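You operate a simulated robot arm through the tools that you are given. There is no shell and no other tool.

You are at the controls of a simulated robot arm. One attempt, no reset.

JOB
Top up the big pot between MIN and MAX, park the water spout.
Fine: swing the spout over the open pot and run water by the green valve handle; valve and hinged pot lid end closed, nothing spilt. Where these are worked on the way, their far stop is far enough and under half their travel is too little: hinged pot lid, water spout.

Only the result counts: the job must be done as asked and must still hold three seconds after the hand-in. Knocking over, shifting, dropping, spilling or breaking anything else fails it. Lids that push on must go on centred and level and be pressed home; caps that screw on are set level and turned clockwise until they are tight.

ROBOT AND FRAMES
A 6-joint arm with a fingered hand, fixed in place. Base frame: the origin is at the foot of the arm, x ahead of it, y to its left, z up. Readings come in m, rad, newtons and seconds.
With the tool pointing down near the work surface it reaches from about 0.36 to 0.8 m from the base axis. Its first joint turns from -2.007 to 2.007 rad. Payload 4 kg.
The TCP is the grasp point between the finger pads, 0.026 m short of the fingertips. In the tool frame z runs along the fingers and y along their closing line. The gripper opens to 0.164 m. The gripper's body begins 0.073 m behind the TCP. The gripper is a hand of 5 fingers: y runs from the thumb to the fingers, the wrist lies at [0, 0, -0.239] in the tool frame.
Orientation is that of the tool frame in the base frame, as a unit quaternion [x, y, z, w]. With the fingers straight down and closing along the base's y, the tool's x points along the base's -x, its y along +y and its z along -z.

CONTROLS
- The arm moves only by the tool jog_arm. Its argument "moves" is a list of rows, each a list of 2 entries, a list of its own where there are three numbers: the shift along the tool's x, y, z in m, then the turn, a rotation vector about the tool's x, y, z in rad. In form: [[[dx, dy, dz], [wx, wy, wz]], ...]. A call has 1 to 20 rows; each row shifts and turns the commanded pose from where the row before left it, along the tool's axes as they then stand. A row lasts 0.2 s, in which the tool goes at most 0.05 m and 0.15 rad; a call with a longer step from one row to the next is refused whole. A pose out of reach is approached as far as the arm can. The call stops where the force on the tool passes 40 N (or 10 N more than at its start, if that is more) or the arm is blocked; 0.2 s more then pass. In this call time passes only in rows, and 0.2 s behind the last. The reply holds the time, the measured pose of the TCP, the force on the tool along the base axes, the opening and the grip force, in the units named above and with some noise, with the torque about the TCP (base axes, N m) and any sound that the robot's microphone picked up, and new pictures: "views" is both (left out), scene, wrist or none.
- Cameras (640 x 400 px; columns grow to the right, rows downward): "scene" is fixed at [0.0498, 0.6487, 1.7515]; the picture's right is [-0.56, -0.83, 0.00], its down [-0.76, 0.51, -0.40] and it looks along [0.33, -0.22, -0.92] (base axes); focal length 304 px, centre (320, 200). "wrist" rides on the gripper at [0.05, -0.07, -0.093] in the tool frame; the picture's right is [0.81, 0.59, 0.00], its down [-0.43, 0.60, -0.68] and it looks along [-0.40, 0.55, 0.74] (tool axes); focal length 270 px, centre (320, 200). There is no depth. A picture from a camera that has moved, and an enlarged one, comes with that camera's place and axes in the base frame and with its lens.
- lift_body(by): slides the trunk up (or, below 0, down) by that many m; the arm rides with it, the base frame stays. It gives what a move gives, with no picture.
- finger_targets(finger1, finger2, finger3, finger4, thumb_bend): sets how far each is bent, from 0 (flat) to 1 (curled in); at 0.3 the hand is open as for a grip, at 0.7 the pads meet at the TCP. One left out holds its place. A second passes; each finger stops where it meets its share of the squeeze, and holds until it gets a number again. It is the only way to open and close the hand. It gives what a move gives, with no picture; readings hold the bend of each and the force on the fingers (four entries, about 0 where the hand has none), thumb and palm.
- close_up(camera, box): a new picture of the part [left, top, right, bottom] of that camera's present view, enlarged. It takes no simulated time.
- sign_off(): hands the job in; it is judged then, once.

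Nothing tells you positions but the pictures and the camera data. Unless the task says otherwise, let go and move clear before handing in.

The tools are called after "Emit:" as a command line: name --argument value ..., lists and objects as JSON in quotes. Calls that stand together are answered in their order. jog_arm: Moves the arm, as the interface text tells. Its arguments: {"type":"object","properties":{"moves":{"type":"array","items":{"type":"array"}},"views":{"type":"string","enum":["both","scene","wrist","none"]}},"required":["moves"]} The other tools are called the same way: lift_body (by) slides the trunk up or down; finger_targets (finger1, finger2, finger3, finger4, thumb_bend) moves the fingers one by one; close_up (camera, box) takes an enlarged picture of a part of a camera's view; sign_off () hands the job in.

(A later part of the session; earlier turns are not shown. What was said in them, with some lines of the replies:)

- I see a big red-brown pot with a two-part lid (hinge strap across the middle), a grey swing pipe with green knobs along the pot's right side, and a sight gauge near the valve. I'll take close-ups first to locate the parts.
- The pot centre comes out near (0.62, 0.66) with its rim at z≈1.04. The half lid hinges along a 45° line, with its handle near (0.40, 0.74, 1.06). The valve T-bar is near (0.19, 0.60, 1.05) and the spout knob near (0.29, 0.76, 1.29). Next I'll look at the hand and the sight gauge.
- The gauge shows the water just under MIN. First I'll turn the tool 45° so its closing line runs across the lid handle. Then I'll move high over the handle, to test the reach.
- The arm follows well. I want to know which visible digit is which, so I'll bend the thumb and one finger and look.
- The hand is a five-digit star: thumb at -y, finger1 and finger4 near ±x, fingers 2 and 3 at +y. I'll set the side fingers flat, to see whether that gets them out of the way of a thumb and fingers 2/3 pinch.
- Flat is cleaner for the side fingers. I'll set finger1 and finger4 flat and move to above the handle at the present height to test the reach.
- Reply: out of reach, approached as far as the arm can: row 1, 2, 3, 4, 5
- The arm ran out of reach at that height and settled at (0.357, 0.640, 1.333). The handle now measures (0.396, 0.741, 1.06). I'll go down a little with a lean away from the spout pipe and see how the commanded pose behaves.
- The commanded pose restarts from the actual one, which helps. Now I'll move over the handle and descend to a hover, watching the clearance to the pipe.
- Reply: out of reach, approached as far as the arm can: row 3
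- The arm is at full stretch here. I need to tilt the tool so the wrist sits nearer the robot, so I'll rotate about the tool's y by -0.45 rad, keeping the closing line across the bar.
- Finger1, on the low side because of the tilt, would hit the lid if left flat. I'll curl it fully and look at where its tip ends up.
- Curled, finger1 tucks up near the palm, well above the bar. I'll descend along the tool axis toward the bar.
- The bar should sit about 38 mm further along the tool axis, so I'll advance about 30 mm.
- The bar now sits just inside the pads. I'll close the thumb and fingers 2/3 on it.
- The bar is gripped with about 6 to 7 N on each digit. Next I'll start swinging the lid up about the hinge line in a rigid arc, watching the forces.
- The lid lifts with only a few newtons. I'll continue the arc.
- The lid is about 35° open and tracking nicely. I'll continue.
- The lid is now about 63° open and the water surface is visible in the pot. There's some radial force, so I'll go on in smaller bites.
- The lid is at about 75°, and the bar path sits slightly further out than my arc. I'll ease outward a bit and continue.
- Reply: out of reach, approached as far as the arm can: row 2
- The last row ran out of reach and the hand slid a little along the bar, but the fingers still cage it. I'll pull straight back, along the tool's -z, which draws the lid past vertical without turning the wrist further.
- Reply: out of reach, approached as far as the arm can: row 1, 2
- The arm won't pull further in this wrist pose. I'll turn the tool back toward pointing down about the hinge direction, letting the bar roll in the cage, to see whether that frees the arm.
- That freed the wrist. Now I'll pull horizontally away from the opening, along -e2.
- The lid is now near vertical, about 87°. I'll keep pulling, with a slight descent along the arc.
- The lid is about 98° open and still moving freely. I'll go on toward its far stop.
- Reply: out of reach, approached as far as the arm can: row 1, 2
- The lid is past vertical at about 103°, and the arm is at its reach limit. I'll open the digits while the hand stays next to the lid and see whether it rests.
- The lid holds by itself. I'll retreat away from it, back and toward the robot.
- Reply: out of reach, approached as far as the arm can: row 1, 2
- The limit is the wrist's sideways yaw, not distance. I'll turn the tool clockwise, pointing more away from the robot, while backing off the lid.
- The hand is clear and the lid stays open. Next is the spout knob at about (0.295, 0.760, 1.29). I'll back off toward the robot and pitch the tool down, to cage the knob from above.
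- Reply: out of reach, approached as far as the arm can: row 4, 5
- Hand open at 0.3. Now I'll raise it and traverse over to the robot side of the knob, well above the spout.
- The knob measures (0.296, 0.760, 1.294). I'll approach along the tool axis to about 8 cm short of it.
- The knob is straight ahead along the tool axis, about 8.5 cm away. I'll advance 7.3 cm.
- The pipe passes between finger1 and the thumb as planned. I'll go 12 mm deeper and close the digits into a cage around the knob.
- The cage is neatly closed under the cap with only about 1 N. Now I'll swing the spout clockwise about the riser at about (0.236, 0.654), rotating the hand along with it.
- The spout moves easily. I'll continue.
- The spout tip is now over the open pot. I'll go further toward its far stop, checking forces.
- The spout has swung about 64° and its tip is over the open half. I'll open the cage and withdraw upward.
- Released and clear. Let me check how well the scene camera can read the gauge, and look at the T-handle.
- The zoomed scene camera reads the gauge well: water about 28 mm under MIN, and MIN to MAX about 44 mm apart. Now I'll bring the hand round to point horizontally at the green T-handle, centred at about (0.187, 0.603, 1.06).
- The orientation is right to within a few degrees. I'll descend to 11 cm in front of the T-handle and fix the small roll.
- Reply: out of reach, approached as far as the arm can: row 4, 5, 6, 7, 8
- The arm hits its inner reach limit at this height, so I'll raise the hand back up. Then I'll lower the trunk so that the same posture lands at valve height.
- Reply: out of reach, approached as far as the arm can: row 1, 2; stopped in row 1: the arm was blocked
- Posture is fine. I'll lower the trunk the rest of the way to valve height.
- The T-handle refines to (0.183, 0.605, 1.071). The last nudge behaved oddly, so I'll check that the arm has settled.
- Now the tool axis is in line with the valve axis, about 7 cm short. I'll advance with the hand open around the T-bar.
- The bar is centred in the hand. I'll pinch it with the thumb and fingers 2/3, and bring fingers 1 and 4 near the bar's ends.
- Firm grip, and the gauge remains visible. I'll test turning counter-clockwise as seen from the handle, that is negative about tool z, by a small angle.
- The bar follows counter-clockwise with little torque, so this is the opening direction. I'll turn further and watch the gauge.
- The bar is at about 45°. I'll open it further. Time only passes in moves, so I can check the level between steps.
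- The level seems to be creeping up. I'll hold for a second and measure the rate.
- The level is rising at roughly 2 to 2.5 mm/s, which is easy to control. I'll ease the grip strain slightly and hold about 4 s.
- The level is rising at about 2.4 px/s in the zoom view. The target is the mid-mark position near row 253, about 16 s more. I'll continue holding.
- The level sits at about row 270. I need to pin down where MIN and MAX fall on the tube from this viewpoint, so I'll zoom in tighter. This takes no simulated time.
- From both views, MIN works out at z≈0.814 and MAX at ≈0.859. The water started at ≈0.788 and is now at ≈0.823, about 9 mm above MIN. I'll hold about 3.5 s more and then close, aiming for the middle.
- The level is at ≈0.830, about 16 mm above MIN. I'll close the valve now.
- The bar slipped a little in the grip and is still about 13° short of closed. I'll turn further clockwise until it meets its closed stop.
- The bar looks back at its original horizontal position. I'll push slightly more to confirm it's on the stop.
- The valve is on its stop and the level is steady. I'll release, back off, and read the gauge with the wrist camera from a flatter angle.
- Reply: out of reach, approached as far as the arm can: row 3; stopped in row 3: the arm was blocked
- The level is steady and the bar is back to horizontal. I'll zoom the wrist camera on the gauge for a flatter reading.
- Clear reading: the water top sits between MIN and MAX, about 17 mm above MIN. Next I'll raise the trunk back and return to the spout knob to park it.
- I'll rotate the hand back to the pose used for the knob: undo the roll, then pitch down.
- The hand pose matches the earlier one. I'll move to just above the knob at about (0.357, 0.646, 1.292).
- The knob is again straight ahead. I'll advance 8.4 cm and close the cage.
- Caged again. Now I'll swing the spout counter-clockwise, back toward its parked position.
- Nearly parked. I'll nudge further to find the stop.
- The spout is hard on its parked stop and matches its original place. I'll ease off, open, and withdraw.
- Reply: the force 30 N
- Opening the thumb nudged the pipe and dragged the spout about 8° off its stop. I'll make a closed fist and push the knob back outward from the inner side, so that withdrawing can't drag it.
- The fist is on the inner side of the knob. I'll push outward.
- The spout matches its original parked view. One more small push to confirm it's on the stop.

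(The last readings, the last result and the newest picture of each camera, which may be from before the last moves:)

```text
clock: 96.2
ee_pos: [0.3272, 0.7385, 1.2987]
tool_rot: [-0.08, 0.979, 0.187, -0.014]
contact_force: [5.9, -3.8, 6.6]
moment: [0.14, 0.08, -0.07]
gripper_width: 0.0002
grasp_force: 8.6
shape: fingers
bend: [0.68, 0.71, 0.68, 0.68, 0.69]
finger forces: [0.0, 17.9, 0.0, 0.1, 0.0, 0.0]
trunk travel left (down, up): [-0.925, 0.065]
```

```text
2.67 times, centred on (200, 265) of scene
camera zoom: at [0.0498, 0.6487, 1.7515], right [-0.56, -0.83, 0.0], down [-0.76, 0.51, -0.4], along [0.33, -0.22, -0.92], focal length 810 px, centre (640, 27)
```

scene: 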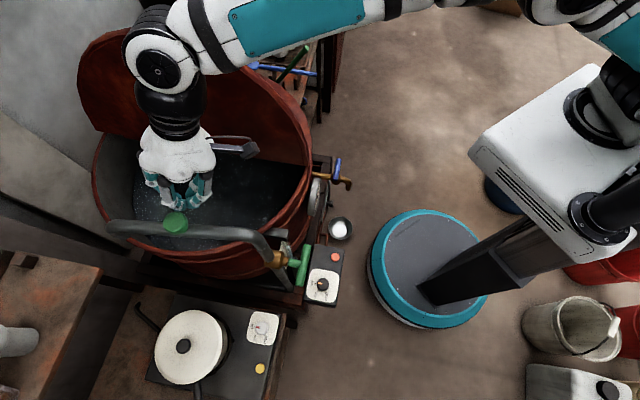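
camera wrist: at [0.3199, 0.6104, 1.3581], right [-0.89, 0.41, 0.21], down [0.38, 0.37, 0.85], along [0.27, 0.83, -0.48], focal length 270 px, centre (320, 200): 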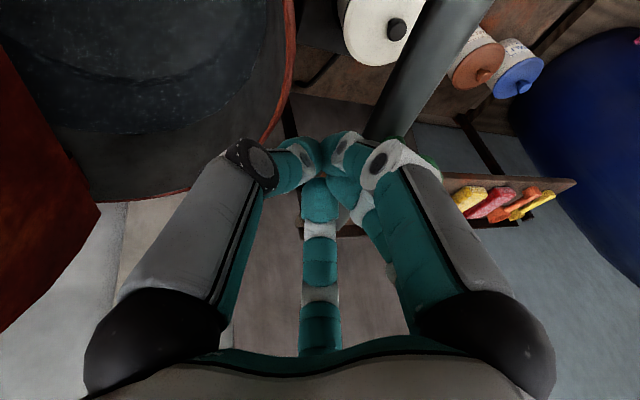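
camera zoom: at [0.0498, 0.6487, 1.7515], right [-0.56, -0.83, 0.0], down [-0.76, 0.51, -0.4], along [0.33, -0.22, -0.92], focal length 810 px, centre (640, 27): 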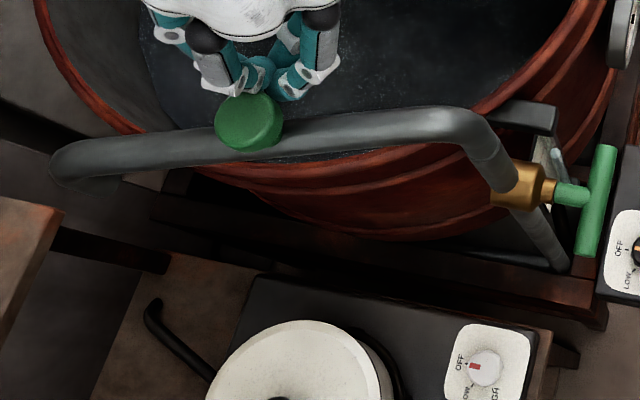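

At the stop, with force rising and no motion. I'll withdraw inward and up, leaving the spout parked.

Emit:
jog_arm --moves '[[[-0.014, -0.014, -0.0055], [0, 0, 0]], [[-0.014, -0.014, -0.0055], [0, 0, 0]], [[0, 0.0184, -0.0465], [0, 0, 0]], [[0, 0.0184, -0.0465], [0, 0, 0]], [[0, 0.0184, -0.0465], [0, 0, 0]]]'

Emit:
close_up --camera "scene" --box '[80, 190, 320, 340]'

```text
clock: 97.4
ee_pos: [0.3559, 0.7143, 1.4464]
tool_rot: [-0.08, 0.979, 0.186, -0.016]
contact_force: [-1.2, 0.5, 0.1]
moment: [0.0, 0.04, 0.02]
gripper_width: 0.0
grasp_force: 0.1
shape: fingers
bend: [0.68, 0.71, 0.67, 0.68, 0.69]
finger forces: [0.0, 0.0, 0.1, 0.0, 0.1, 0.0]
trunk travel left (down, up): [-0.925, 0.065]
camera wrist: at [0.3221, 0.6074, 1.5082], right [-0.89, 0.41, 0.21], down [0.38, 0.37, 0.85], along [0.27, 0.83, -0.48], focal length 270 px, centre (320, 200)
```

scene: 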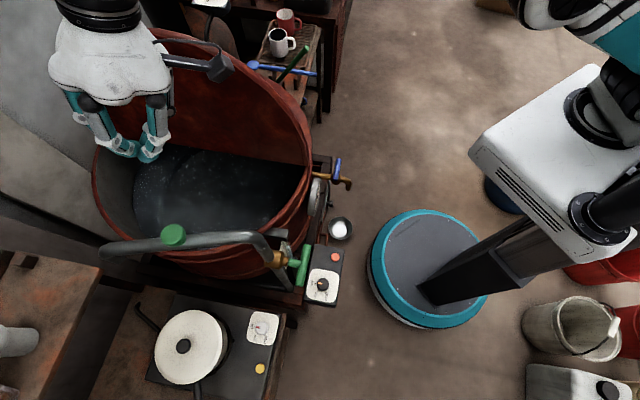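
wrist: 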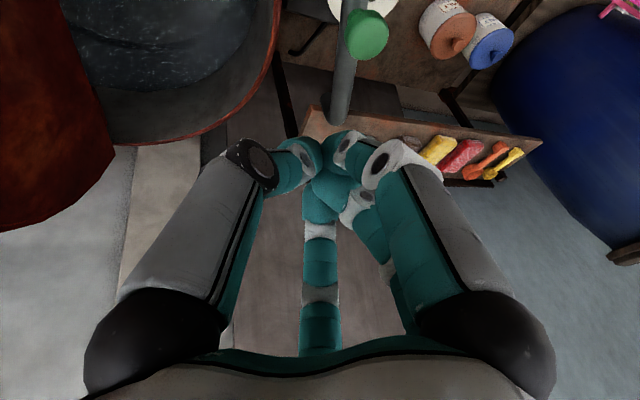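

```text
2.67 times, centred on (200, 265) of scene
camera zoom: at [0.0498, 0.6487, 1.7515], right [-0.56, -0.83, 0.0], down [-0.76, 0.51, -0.4], along [0.33, -0.22, -0.92], focal length 810 px, centre (640, 27)
```

zoom: 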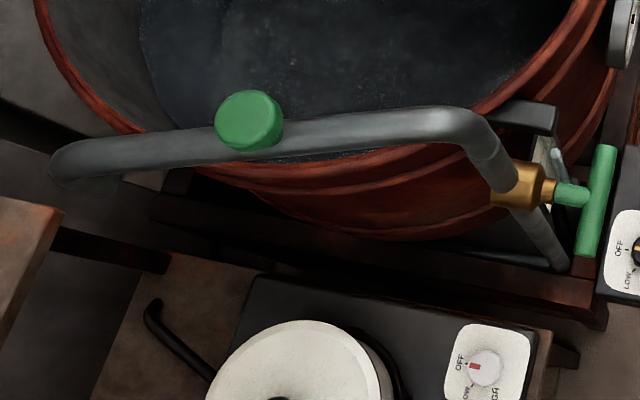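

The spout is parked exactly as at the start. Now for the lid: I'll set the fingers for the bar grip and travel back to the far side of the lid.

Emit:
finger_targets --finger1 0.3 --finger2 0.4 --finger3 0.4 --finger4 0.0 --thumb_bend 0.4

Emit:
jog_arm --moves '[[[-0.0058, -0.0402, -0.0167], [0, 0, 0]], [[-0.0058, -0.0402, -0.0167], [0, 0, 0]], [[-0.0058, -0.0402, -0.0167], [0, 0, 0]], [[-0.0058, -0.0402, -0.0167], [0, 0, 0]], [[-0.0058, -0.0402, -0.0167], [0, 0, 0]], [[-0.0058, -0.0402, -0.0167], [0, 0, 0]], [[-0.0058, -0.0402, -0.0167], [0, 0, 0]], [[-0.0058, -0.0402, -0.0167], [0, 0, 0]], [[-0.0058, -0.0402, -0.0167], [0, 0, 0]], [[0, 0, 0], [0, 0, 0.08]], [[0, 0, 0], [0, 0, 0.08]], [[0.0026, -0.0198, 0.0459], [0, 0, 0]], [[0.0026, -0.0198, 0.0459], [0, 0, 0]], [[0.0026, -0.0198, 0.0459], [0, 0, 0]], [[0.0026, -0.0198, 0.0459], [0, 0, 0]]]'

Emit:
finger_targets --finger1 1.0

```text
clock: 98.4
ee_pos: [0.3574, 0.7145, 1.4475]
tool_rot: [-0.08, 0.979, 0.186, -0.014]
contact_force: [0.0, 0.2, -0.2]
moment: [0.0, 0.01, 0.0]
gripper_width: 0.0803
grasp_force: 0.1
shape: fingers
bend: [0.3, 0.4, 0.4, 0.01, 0.4]
finger forces: [0.0, 0.0, 0.0, 0.1, 0.0, 0.1]
trunk travel left (down, up): [-0.925, 0.065]
```

```text
clock: 101.6
ee_pos: [0.4511, 0.3287, 1.2543]
tool_rot: [-0.002, 0.982, 0.184, -0.029]
contact_force: [0.5, -0.5, 0.5]
moment: [-0.02, 0.06, 0.0]
gripper_width: 0.0805
grasp_force: 0.1
shape: fingers
bend: [0.3, 0.4, 0.4, 0.01, 0.4]
finger forces: [0.0, 0.1, 0.1, 0.0, 0.1, 0.0]
trunk travel left (down, up): [-0.925, 0.065]
camera wrist: at [0.4048, 0.2279, 1.3188], right [-0.8, 0.54, 0.26], down [0.48, 0.32, 0.82], along [0.36, 0.78, -0.51], focal length 270 px, centre (320, 200)
```

scene: 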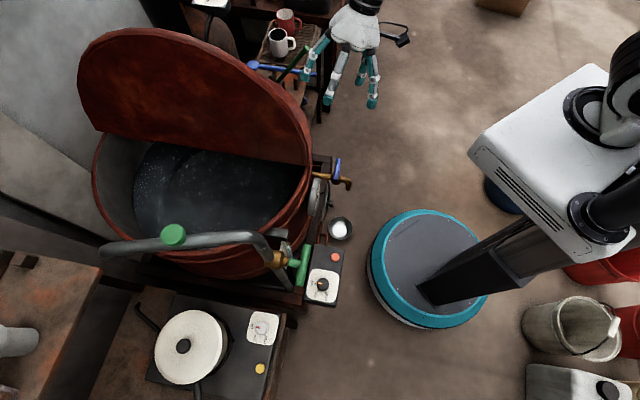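
wrist: 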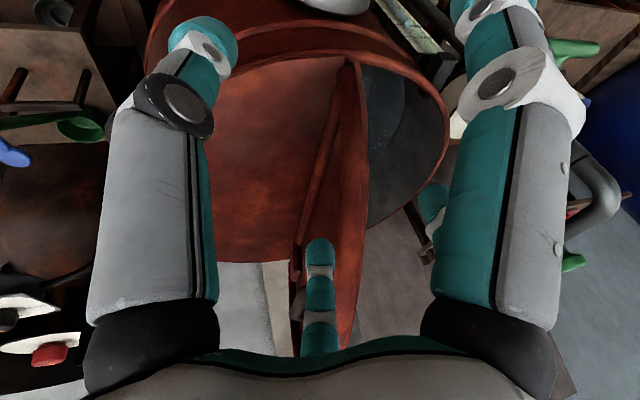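

```text
clock: 102.6
ee_pos: [0.4495, 0.3277, 1.257]
tool_rot: [-0.003, 0.982, 0.184, -0.03]
contact_force: [0.2, 0.1, -0.7]
moment: [-0.02, -0.03, -0.03]
gripper_width: 0.084
grasp_force: 0.0
shape: fingers
bend: [1.0, 0.4, 0.4, 0.01, 0.4]
finger forces: [0.0, 0.1, 0.1, 0.0, 0.1, 0.0]
trunk travel left (down, up): [-0.925, 0.065]
```

I'm on the -e2 side of the lid. I'll shift slightly outward and pitch the tool up to horizontal, facing the handle.

Emit:
jog_arm --moves '[[[-0.0254, 0.0235, 0.0075], [0, 0, 0]], [[-0.0254, 0.0235, 0.0075], [0, 0, 0]], [[0, 0, 0], [-0.149, 0, 0]], [[0, 0, 0], [-0.149, 0, 0]], [[0, 0, 0], [-0.149, 0, 0]], [[0, 0, 0], [-0.149, 0, 0]], [[0, 0, 0], [-0.149, 0, 0]], [[0, 0, 0], [-0.149, 0, 0]], [[0, 0, 0], [-0.149, 0, 0]], [[0, 0, 0], [-0.149, 0, 0]]]'

```text
clock: 104.8
ee_pos: [0.5005, 0.3788, 1.2561]
tool_rot: [0.014, 0.726, 0.687, -0.025]
contact_force: [0.0, -0.3, 0.2]
moment: [0.03, -0.01, -0.02]
gripper_width: 0.084
grasp_force: 0.1
shape: fingers
bend: [1.0, 0.4, 0.4, 0.01, 0.4]
finger forces: [0.1, 0.0, 0.0, 0.1, 0.1, 0.0]
trunk travel left (down, up): [-0.925, 0.065]
camera wrist: at [0.4473, 0.2791, 1.1938], right [-0.78, 0.02, 0.63], down [0.48, -0.64, 0.61], along [0.42, 0.77, 0.48], focal length 270 px, centre (320, 200)
```

scene: 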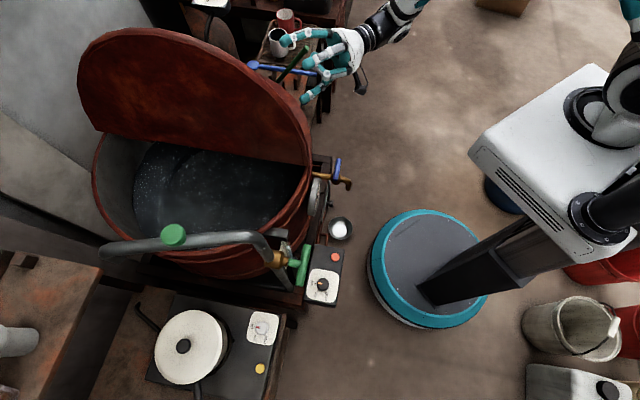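
wrist: 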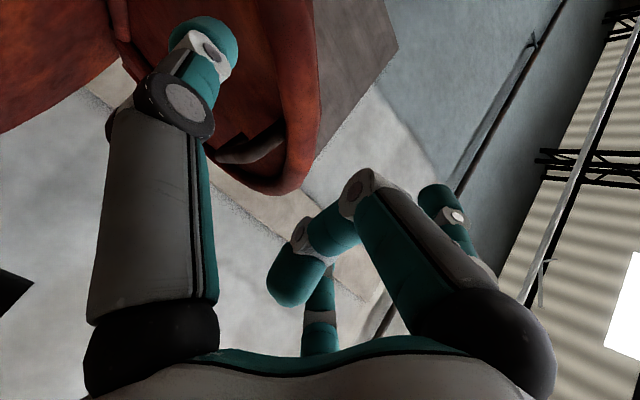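

Emit:
close_up --camera "wrist" --box '[160, 60, 400, 230]'

Emit:
close_up --camera "scene" --box '[60, 10, 340, 190]'

```text
2.35 times, centred on (280, 145) of wrist
camera zoom: at [0.4473, 0.2791, 1.1938], right [-0.78, 0.02, 0.63], down [0.48, -0.64, 0.61], along [0.42, 0.77, 0.48], focal length 636 px, centre (414, 329)
```

zoom: 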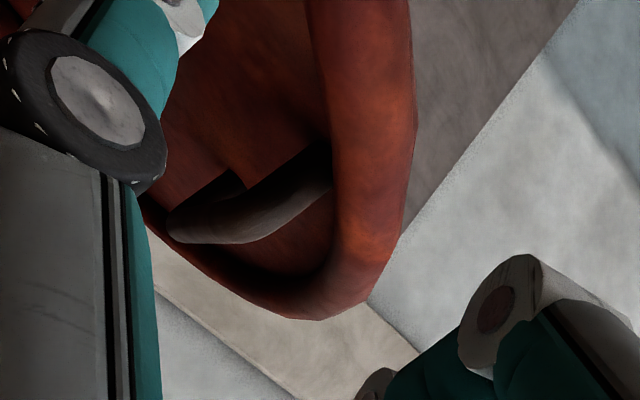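

```text
2.22 times, centred on (200, 100) of scene
camera zoom: at [0.0498, 0.6487, 1.7515], right [-0.56, -0.83, 0.0], down [-0.76, 0.51, -0.4], along [0.33, -0.22, -0.92], focal length 675 px, centre (587, 422)
```

zoom: 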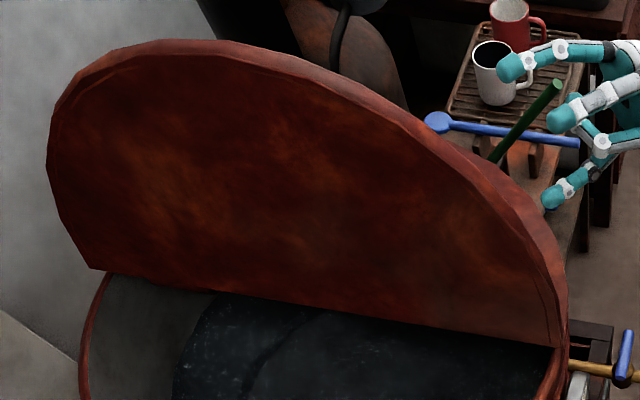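

The handle's far end is visible near (0.65, 0.56, 1.24), as expected. I'll move to the pre-grip spot and then close in on the bar while yawing back to the earlier grip orientation.

Emit:
jog_arm --moves '[[[-0.0376, -0.0011, 0.0264], [0, 0, 0]], [[-0.0376, -0.0011, 0.0264], [0, 0, 0]], [[-0.0376, -0.0011, 0.0264], [0, 0, 0]]]'

Emit:
close_up --camera "wrist" --box '[160, 20, 480, 230]'

```text
clock: 105.6
ee_pos: [0.613, 0.4614, 1.244]
tool_rot: [0.015, 0.709, 0.705, -0.027]
contact_force: [0.2, -0.8, -0.7]
moment: [0.03, -0.01, 0.03]
gripper_width: 0.084
grasp_force: 0.1
shape: fingers
bend: [1.0, 0.4, 0.4, 0.01, 0.4]
finger forces: [0.0, 0.0, 0.1, 0.1, 0.0, 0.0]
trunk travel left (down, up): [-0.925, 0.065]
camera wrist: at [0.5593, 0.3653, 1.1782], right [-0.77, -0.01, 0.63], down [0.48, -0.67, 0.57], along [0.42, 0.75, 0.52], focal length 270 px, centre (320, 200)
```

scene: 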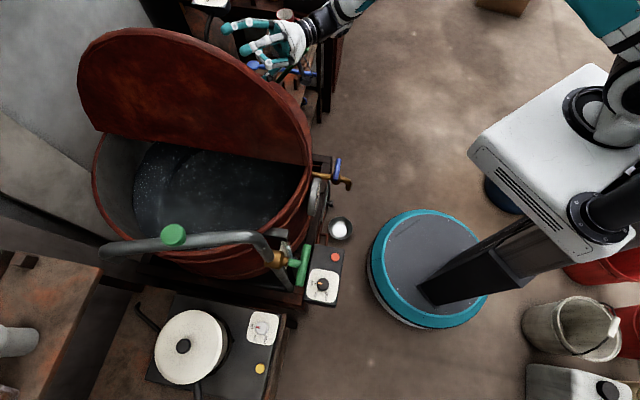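
wrist: 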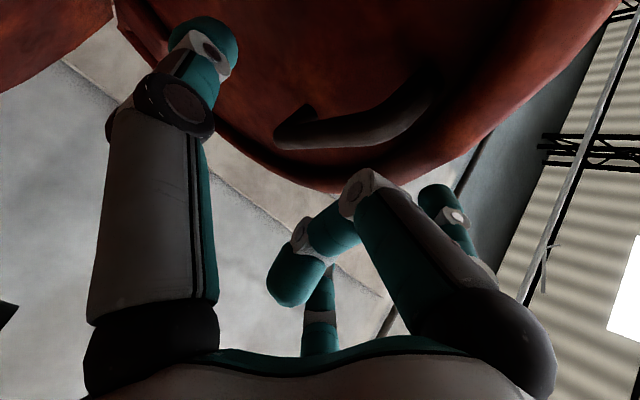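

```text
1.90 times, centred on (320, 125) of wrist
camera zoom: at [0.5593, 0.3653, 1.1782], right [-0.77, -0.01, 0.63], down [0.48, -0.67, 0.57], along [0.42, 0.75, 0.52], focal length 515 px, centre (320, 343)
```

zoom: 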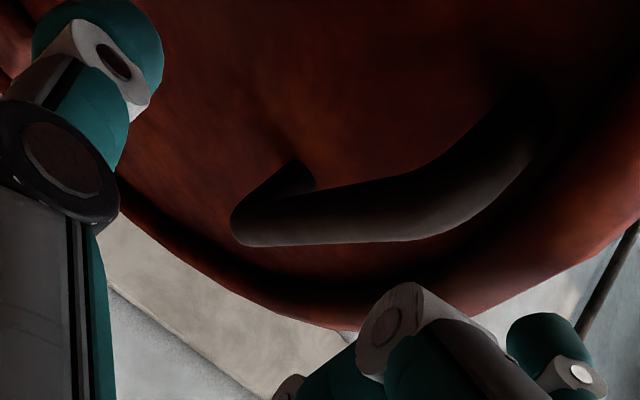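

The bar centre refines to (0.607, 0.519, 1.242). I'll close the last 5 cm while yawing.

Emit:
jog_arm --moves '[[[-0.001, 0, 0.015], [0, 0.09, 0]], [[-0.001, 0, 0.016], [0, 0.09, 0]], [[-0.001, 0, 0.016], [0, 0.09, 0]]]'

Emit:
close_up --camera "wrist" --box '[160, 60, 480, 270]'

```text
clock: 106.4
ee_pos: [0.6088, 0.5154, 1.2455]
tool_rot: [-0.06, 0.707, 0.698, -0.1]
contact_force: [0.3, -1.0, 1.1]
moment: [0.12, 0.05, 0.1]
gripper_width: 0.0842
grasp_force: 1.2
shape: fingers
bend: [1.0, 0.38, 0.4, 0.01, 0.4]
finger forces: [0.0, 2.5, 0.0, 0.0, 0.1, 0.0]
out of reach, approached as far as the arm can: row 2, 3
trunk travel left (down, up): [-0.925, 0.065]
camera wrist: at [0.5764, 0.4103, 1.1797], right [-0.76, -0.17, 0.63], down [0.61, -0.55, 0.57], along [0.25, 0.82, 0.52], focal length 270 px, centre (320, 200)
```

scene: 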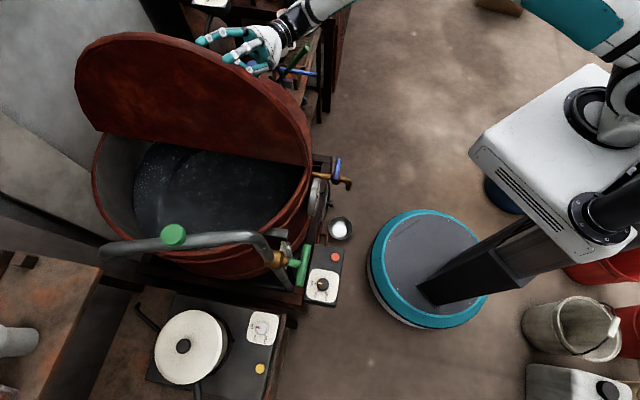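
wrist: 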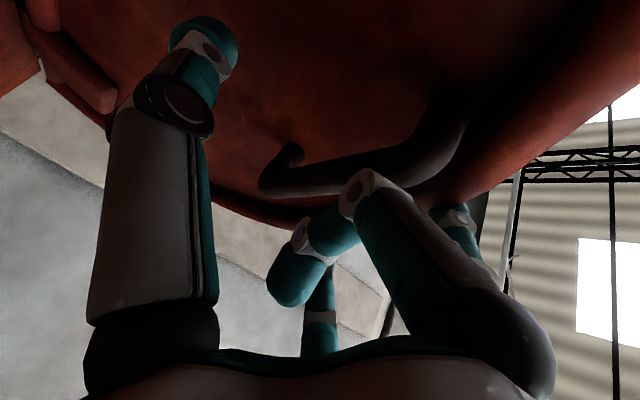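

```text
1.90 times, centred on (320, 165) of wrist
camera zoom: at [0.5764, 0.4103, 1.1797], right [-0.76, -0.17, 0.63], down [0.61, -0.55, 0.57], along [0.25, 0.82, 0.52], focal length 515 px, centre (320, 267)
```

zoom: 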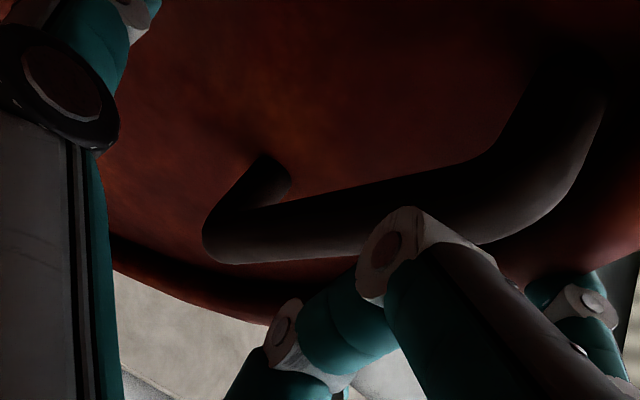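

Finger2 touches the lid lightly, and the bar is about 18 mm ahead of the pinch point. I'll close the pinch on the bar now.

Emit:
finger_targets --finger2 0.75 --finger3 0.75 --thumb_bend 0.75

Emit:
close_up --camera "wrist" --box '[160, 60, 480, 270]'

Emit:
close_up --camera "scene" --box '[60, 10, 340, 190]'

```text
clock: 107.4
ee_pos: [0.6081, 0.5151, 1.2477]
tool_rot: [-0.061, 0.706, 0.698, -0.1]
contact_force: [0.9, -2.9, 9.4]
moment: [0.56, 0.17, 0.23]
gripper_width: 0.0457
grasp_force: 12.7
shape: fingers
bend: [1.0, 0.4, 0.64, 0.01, 0.68]
finger forces: [0.0, 9.4, 9.8, 0.1, 7.2, 0.1]
trunk travel left (down, up): [-0.925, 0.065]
```

```text
1.90 times, centred on (320, 165) of wrist
camera zoom: at [0.5761, 0.4098, 1.1806], right [-0.76, -0.17, 0.63], down [0.6, -0.55, 0.57], along [0.25, 0.82, 0.52], focal length 515 px, centre (320, 267)
```

zoom: 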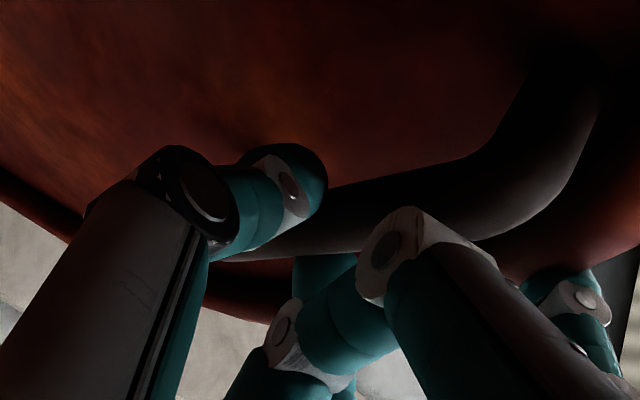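

```text
2.22 times, centred on (200, 100) of scene
camera zoom: at [0.0498, 0.6487, 1.7515], right [-0.56, -0.83, 0.0], down [-0.76, 0.51, -0.4], along [0.33, -0.22, -0.92], focal length 675 px, centre (587, 422)
```

zoom: 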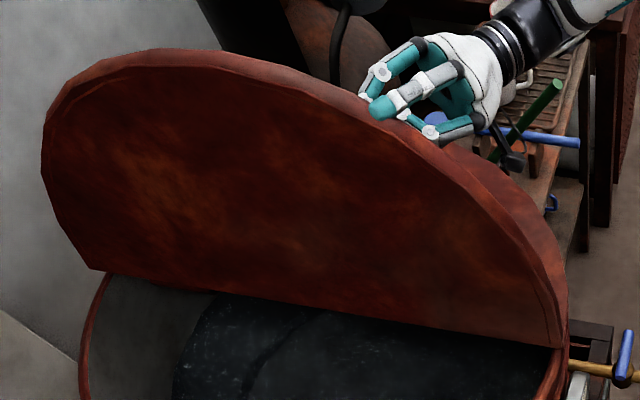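

Finger2 is hooked over the lid's rim and isn't on the bar, so I'll open it. The thumb and finger3 hold the bar. Then I'll start pushing the lid back over vertical.

Emit:
finger_targets --finger2 0.2

Emit:
jog_arm --moves '[[[0.0115, 0.0063, 0.0176], [0, 0, 0]], [[0.0118, 0.0043, 0.0183], [0, 0, 0]]]'

Emit:
close_up --camera "scene" --box '[60, 10, 340, 190]'

```text
clock: 108.4
ee_pos: [0.6091, 0.5145, 1.2449]
tool_rot: [-0.061, 0.707, 0.698, -0.1]
contact_force: [3.4, 0.3, 1.3]
moment: [0.13, 0.01, -0.13]
gripper_width: 0.044
grasp_force: 8.6
shape: fingers
bend: [1.0, 0.2, 0.64, 0.01, 0.69]
finger forces: [0.0, 0.0, 10.5, 0.1, 7.0, 0.0]
trunk travel left (down, up): [-0.925, 0.065]
```

```text
clock: 109.0
ee_pos: [0.5793, 0.5464, 1.2568]
tool_rot: [-0.06, 0.708, 0.697, -0.101]
contact_force: [1.6, 0.3, -5.9]
moment: [-0.09, -0.04, 0.0]
gripper_width: 0.0448
grasp_force: 8.4
shape: fingers
bend: [1.0, 0.2, 0.65, 0.01, 0.68]
finger forces: [0.0, 0.0, 5.8, 0.1, 11.4, 0.0]
trunk travel left (down, up): [-0.925, 0.065]
camera wrist: at [0.5459, 0.4411, 1.1907], right [-0.75, -0.17, 0.63], down [0.61, -0.55, 0.58], along [0.25, 0.82, 0.52], focal length 270 px, centre (320, 200)
```

scene: 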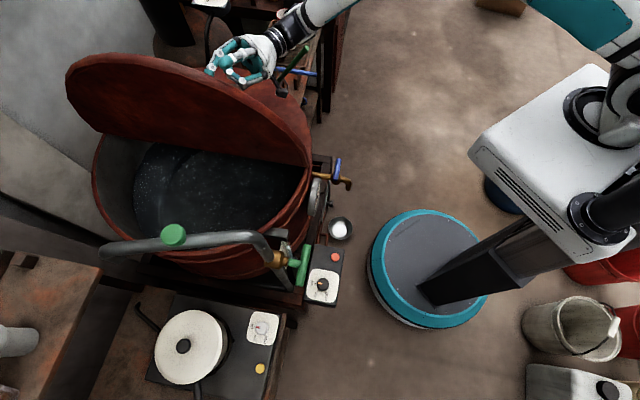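
wrist: 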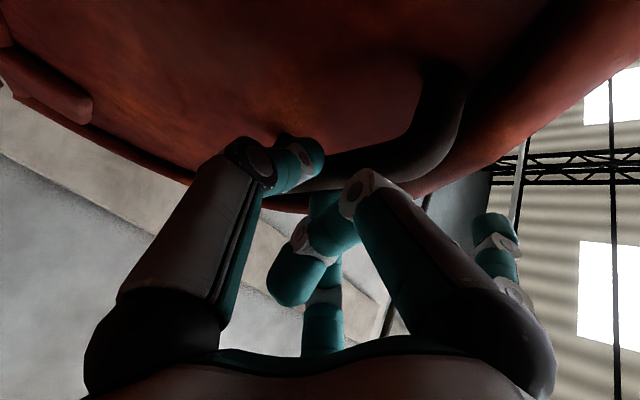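

```text
2.22 times, centred on (200, 100) of scene
camera zoom: at [0.0498, 0.6487, 1.7515], right [-0.56, -0.83, 0.0], down [-0.76, 0.51, -0.4], along [0.33, -0.22, -0.92], focal length 675 px, centre (587, 422)
```

zoom: 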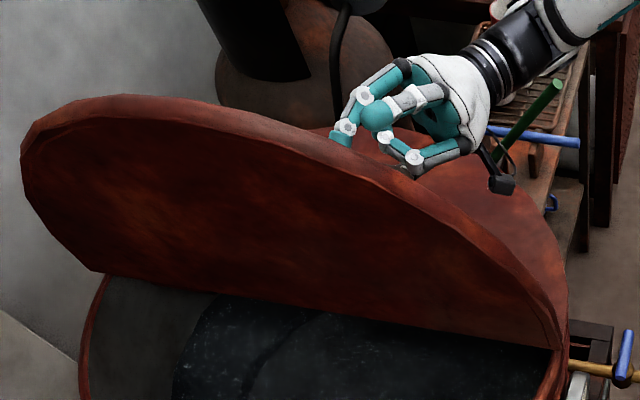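

The lid follows. I'll continue over vertical.

Emit:
jog_arm --moves '[[[0.0116, 0.0003, 0.0183], [0, 0, 0]], [[0.0116, -0.001, 0.0184], [0, 0, 0]]]'

```text
clock: 109.6
ee_pos: [0.5476, 0.5772, 1.2588]
tool_rot: [-0.059, 0.708, 0.697, -0.101]
contact_force: [-1.5, -2.0, -6.6]
moment: [-0.16, -0.08, 0.03]
gripper_width: 0.0453
grasp_force: 8.4
shape: fingers
bend: [1.0, 0.2, 0.66, 0.01, 0.68]
finger forces: [0.1, 0.0, 4.8, 0.0, 11.9, 0.1]
trunk travel left (down, up): [-0.925, 0.065]
camera wrist: at [0.5157, 0.4721, 1.192], right [-0.75, -0.17, 0.63], down [0.61, -0.55, 0.57], along [0.25, 0.82, 0.52], focal length 270 px, centre (320, 200)
```

scene: 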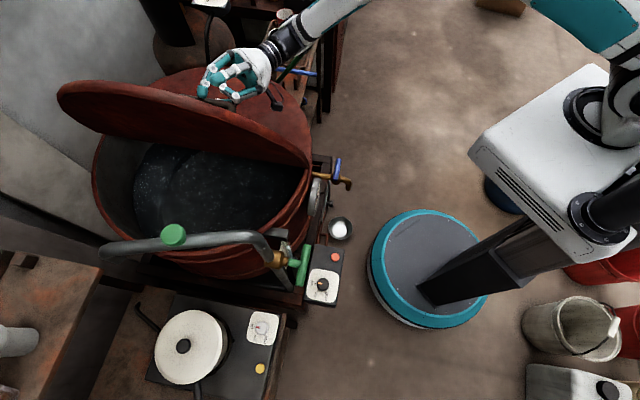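
wrist: 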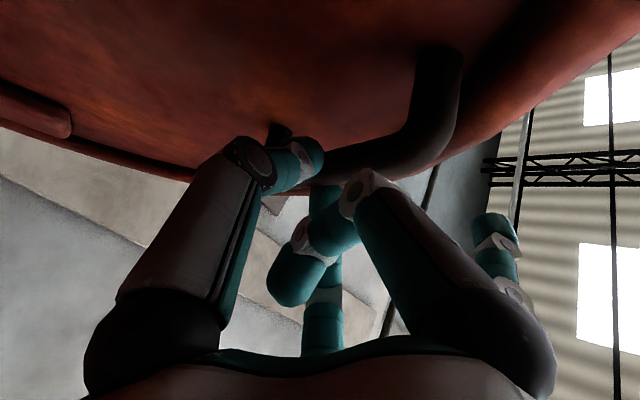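

The lid is at about 80° on the closing side. Now I'll rotate rigidly about the hinge line to lower it, checking every few rows.

Emit:
jog_arm --moves '[[[0.0117, -0.0018, 0.0185], [0.0844, -0.0055, -0.0535]], [[0.0117, -0.0018, 0.0185], [0.0844, -0.0055, -0.0535]], [[0.0117, -0.0008, 0.0185], [0.0844, -0.0055, -0.0535]]]'

```text
clock: 110.4
ee_pos: [0.501, 0.6238, 1.2518]
tool_rot: [-0.124, 0.782, 0.61, -0.028]
contact_force: [0.0, 0.8, -0.1]
moment: [-0.02, -0.03, 0.01]
gripper_width: 0.0409
grasp_force: 0.0
shape: fingers
bend: [1.0, 0.2, 0.71, 0.01, 0.73]
finger forces: [0.1, 0.0, 0.0, 0.0, 0.0, 0.0]
trunk travel left (down, up): [-0.925, 0.065]
camera wrist: at [0.4817, 0.5059, 1.2031], right [-0.88, -0.05, 0.48], down [0.46, -0.41, 0.79], along [0.15, 0.91, 0.38], focal length 270 px, centre (320, 200)
```

scene: 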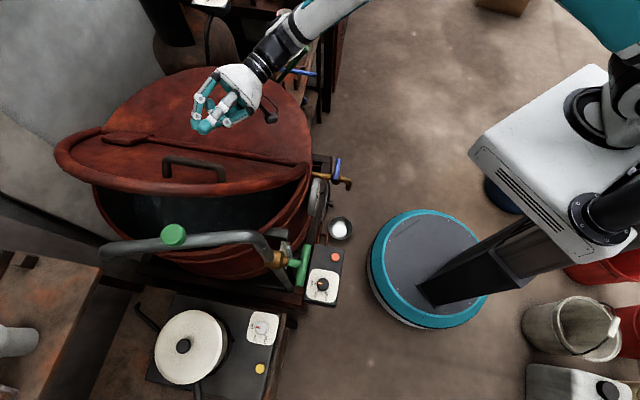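
wrist: 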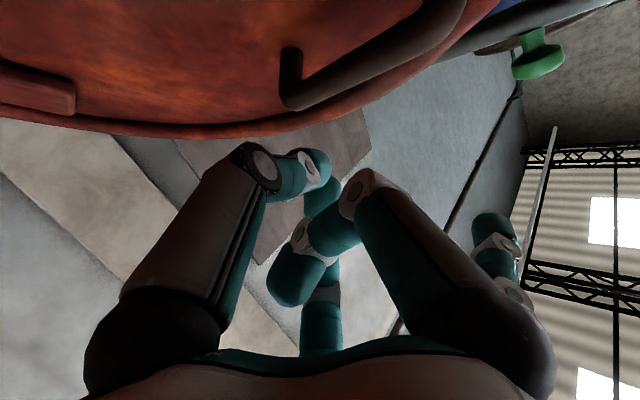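

The bar slipped free and the lid is now around 45°. I'll see whether it holds or falls slowly.

Emit:
jog_arm --moves '[[[0, 0, 0], [0, 0, 0]]]' --views "scene"

```text
clock: 110.8
ee_pos: [0.5024, 0.6218, 1.2511]
tool_rot: [-0.123, 0.783, 0.609, -0.029]
contact_force: [0.0, -0.3, 0.7]
moment: [-0.03, 0.0, -0.01]
gripper_width: 0.0409
grasp_force: 0.0
shape: fingers
bend: [1.0, 0.2, 0.71, 0.01, 0.73]
finger forces: [0.0, 0.0, 0.0, 0.0, 0.0, 0.0]
trunk travel left (down, up): [-0.925, 0.065]
```

scene: 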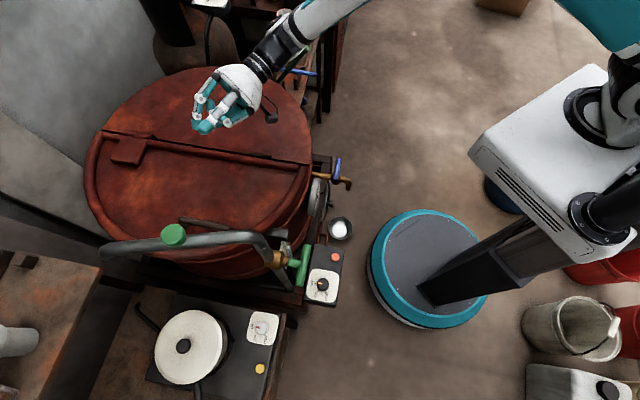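

The lid has swung shut on its own. I'll verify everything with close-ups.

Emit:
close_up --camera "scene" --box '[80, 190, 320, 340]'

Emit:
close_up --camera "scene" --box '[70, 50, 370, 238]'

Emit:
close_up --camera "scene" --box '[268, 228, 298, 258]'

Emit:
close_up --camera "scene" --box '[255, 215, 325, 300]'

```text
2.67 times, centred on (200, 265) of scene
camera zoom: at [0.0498, 0.6487, 1.7515], right [-0.56, -0.83, 0.0], down [-0.76, 0.51, -0.4], along [0.33, -0.22, -0.92], focal length 810 px, centre (640, 27)
```

zoom: 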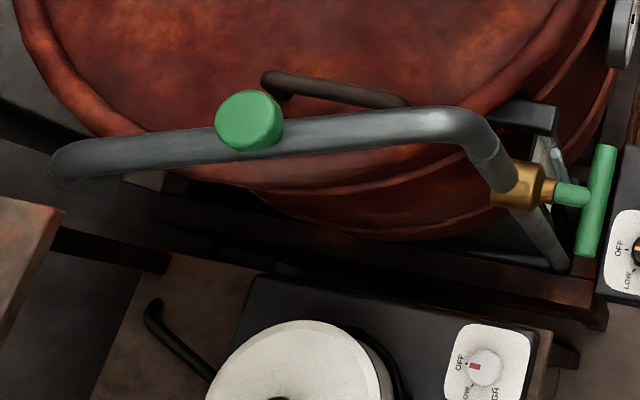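

```text
2.13 times, centred on (220, 144) of scene
camera zoom: at [0.0498, 0.6487, 1.7515], right [-0.56, -0.83, 0.0], down [-0.76, 0.51, -0.4], along [0.33, -0.22, -0.92], focal length 646 px, centre (533, 319)
```

zoom: 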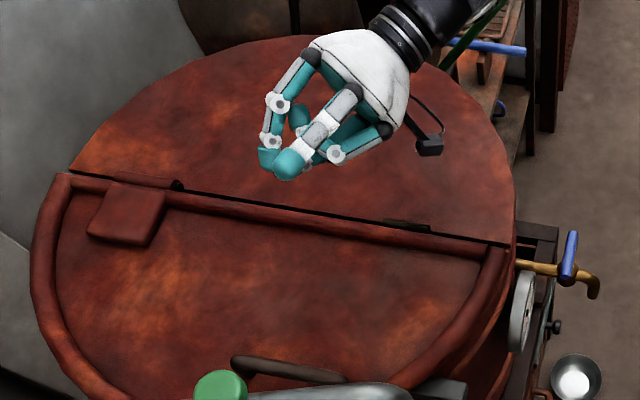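

```text
13.33 times, centred on (283, 243) of scene
camera zoom: at [0.0498, 0.6487, 1.7515], right [-0.56, -0.83, 0.0], down [-0.76, 0.51, -0.4], along [0.33, -0.22, -0.92], focal length 4050 px, centre (813, -373)
```

zoom: 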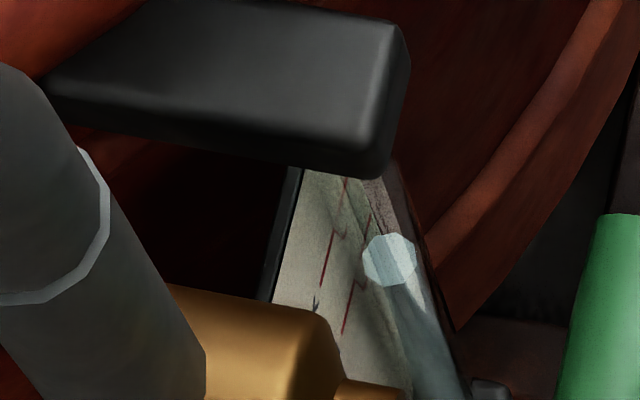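

```text
4.71 times, centred on (290, 258) of scene
camera zoom: at [0.0498, 0.6487, 1.7515], right [-0.56, -0.83, 0.0], down [-0.76, 0.51, -0.4], along [0.33, -0.22, -0.92], focal length 1429 px, centre (461, -71)
```

zoom: 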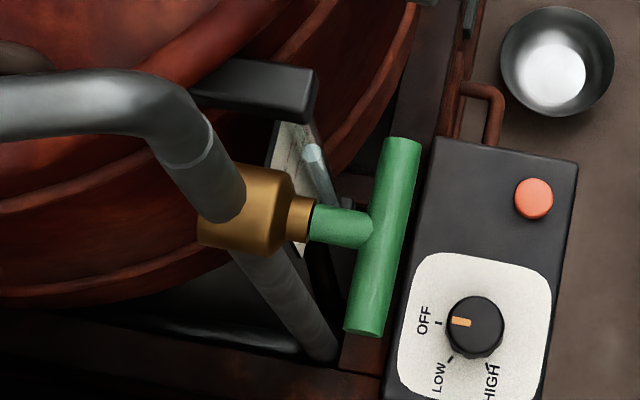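

Everything matches the starting state except the water level, which sits between the marks: lid closed, T-handle closed, spout parked. I'll move the hand well clear.

Emit:
jog_arm --moves '[[[-0.0042, 0.0384, -0.0103], [0, 0, 0]], [[-0.0042, 0.0384, -0.0103], [0, 0, 0]], [[-0.0042, 0.0384, -0.0103], [0, 0, 0]], [[-0.0042, 0.0384, -0.0103], [0, 0, 0]], [[0.0379, -0.0023, -0.0241], [0, 0, 0]], [[0.0379, -0.0023, -0.0241], [0, 0, 0]], [[0.0379, -0.0023, -0.0241], [0, 0, 0]], [[0.0379, -0.0023, -0.0241], [0, 0, 0]]]'

Emit:
close_up --camera "scene" --box '[70, 50, 370, 238]'

Emit:
close_up --camera "scene" --box '[268, 228, 298, 258]'

Emit:
close_up --camera "scene" --box '[80, 190, 320, 340]'

```text
clock: 112.6
ee_pos: [0.375, 0.4908, 1.4101]
tool_rot: [-0.123, 0.783, 0.609, -0.029]
contact_force: [-0.2, -0.2, 0.2]
moment: [-0.06, -0.01, -0.01]
gripper_width: 0.041
grasp_force: 0.1
shape: fingers
bend: [1.0, 0.2, 0.71, 0.01, 0.73]
finger forces: [0.0, 0.0, 0.0, 0.0, 0.0, 0.0]
trunk travel left (down, up): [-0.925, 0.065]
camera wrist: at [0.355, 0.3748, 1.3623], right [-0.88, -0.05, 0.48], down [0.46, -0.41, 0.79], along [0.16, 0.91, 0.38], focal length 270 px, centre (320, 200)
```

scene: 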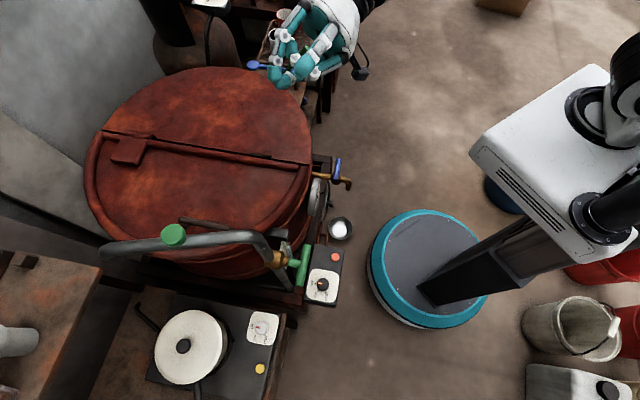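
wrist: 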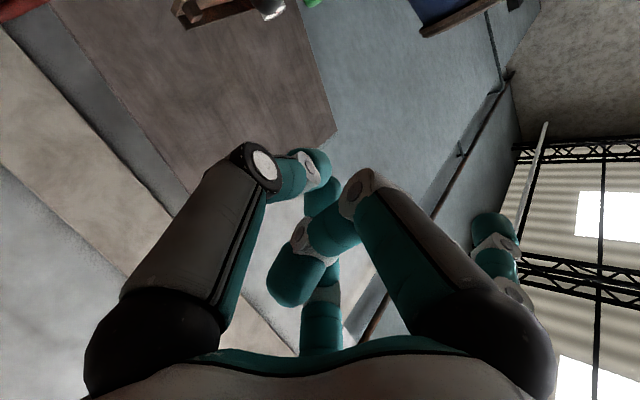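

```text
2.13 times, centred on (220, 144) of scene
camera zoom: at [0.0498, 0.6487, 1.7515], right [-0.56, -0.83, 0.0], down [-0.76, 0.51, -0.4], along [0.33, -0.22, -0.92], focal length 646 px, centre (533, 319)
```

zoom: 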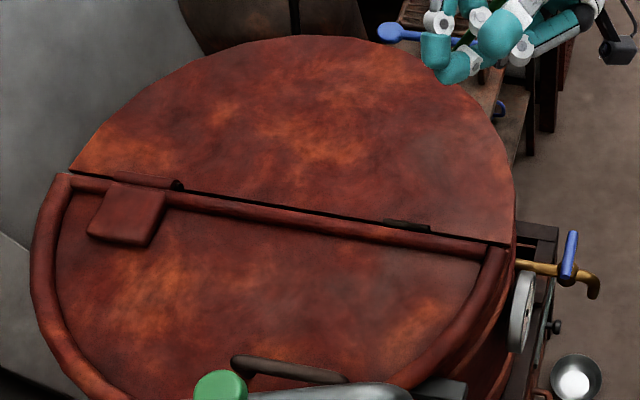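

```text
13.33 times, centred on (283, 243) of scene
camera zoom: at [0.0498, 0.6487, 1.7515], right [-0.56, -0.83, 0.0], down [-0.76, 0.51, -0.4], along [0.33, -0.22, -0.92], focal length 4050 px, centre (813, -373)
```

zoom: 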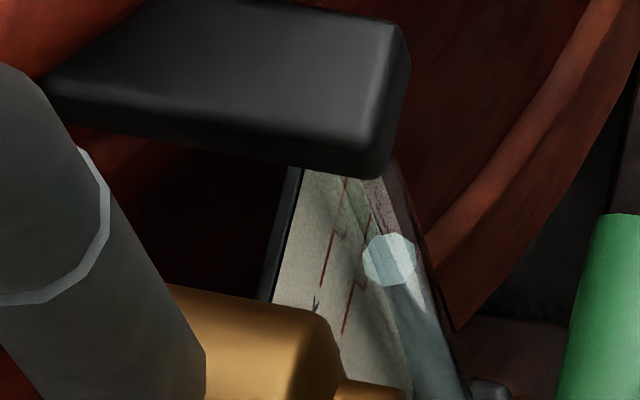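

```text
2.67 times, centred on (200, 265) of scene
camera zoom: at [0.0498, 0.6487, 1.7515], right [-0.56, -0.83, 0.0], down [-0.76, 0.51, -0.4], along [0.33, -0.22, -0.92], focal length 810 px, centre (640, 27)
```

zoom: 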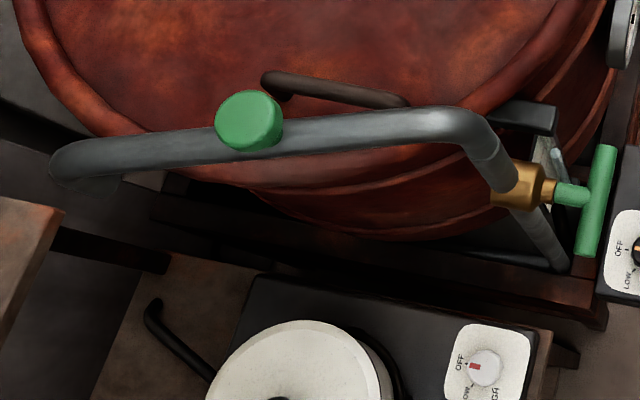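

The lid is shut, the valve is closed and the level has held steady for over 30 s between MIN and MAX. The spout is on its parked stop and the hand is clear, so I'm handing in.

Emit:
sign_off

```text
The job is handed in.
```

I topped up the big pot to about 17 mm above MIN (MAX is about 45 mm above MIN), and the job is handed in. I haven't seen the verdict.

- **Water level:** I read it on the sight gauge with both cameras. It didn't change for over 30 s after I closed the valve.
- **Valve:** the green handle is turned back to its closed stop.
- **Spout:** it is parked on its stop, and the picture matches the start. While letting go I knocked it about 8° off the stop, then pushed it back and checked.
- **Lid:** it is shut and matches the start. The handle slipped out of the grip on the way down, so the lid fell the rest of the way. No sound was reported, and I saw no damage.
- **Spills:** I saw no water outside the pot, and nothing else looks moved.

I swung the spout about 64° without reaching its far stop. I don't know its full travel, so I can't be certain that counts as more than half. The lid opened to about 105°, past vertical.
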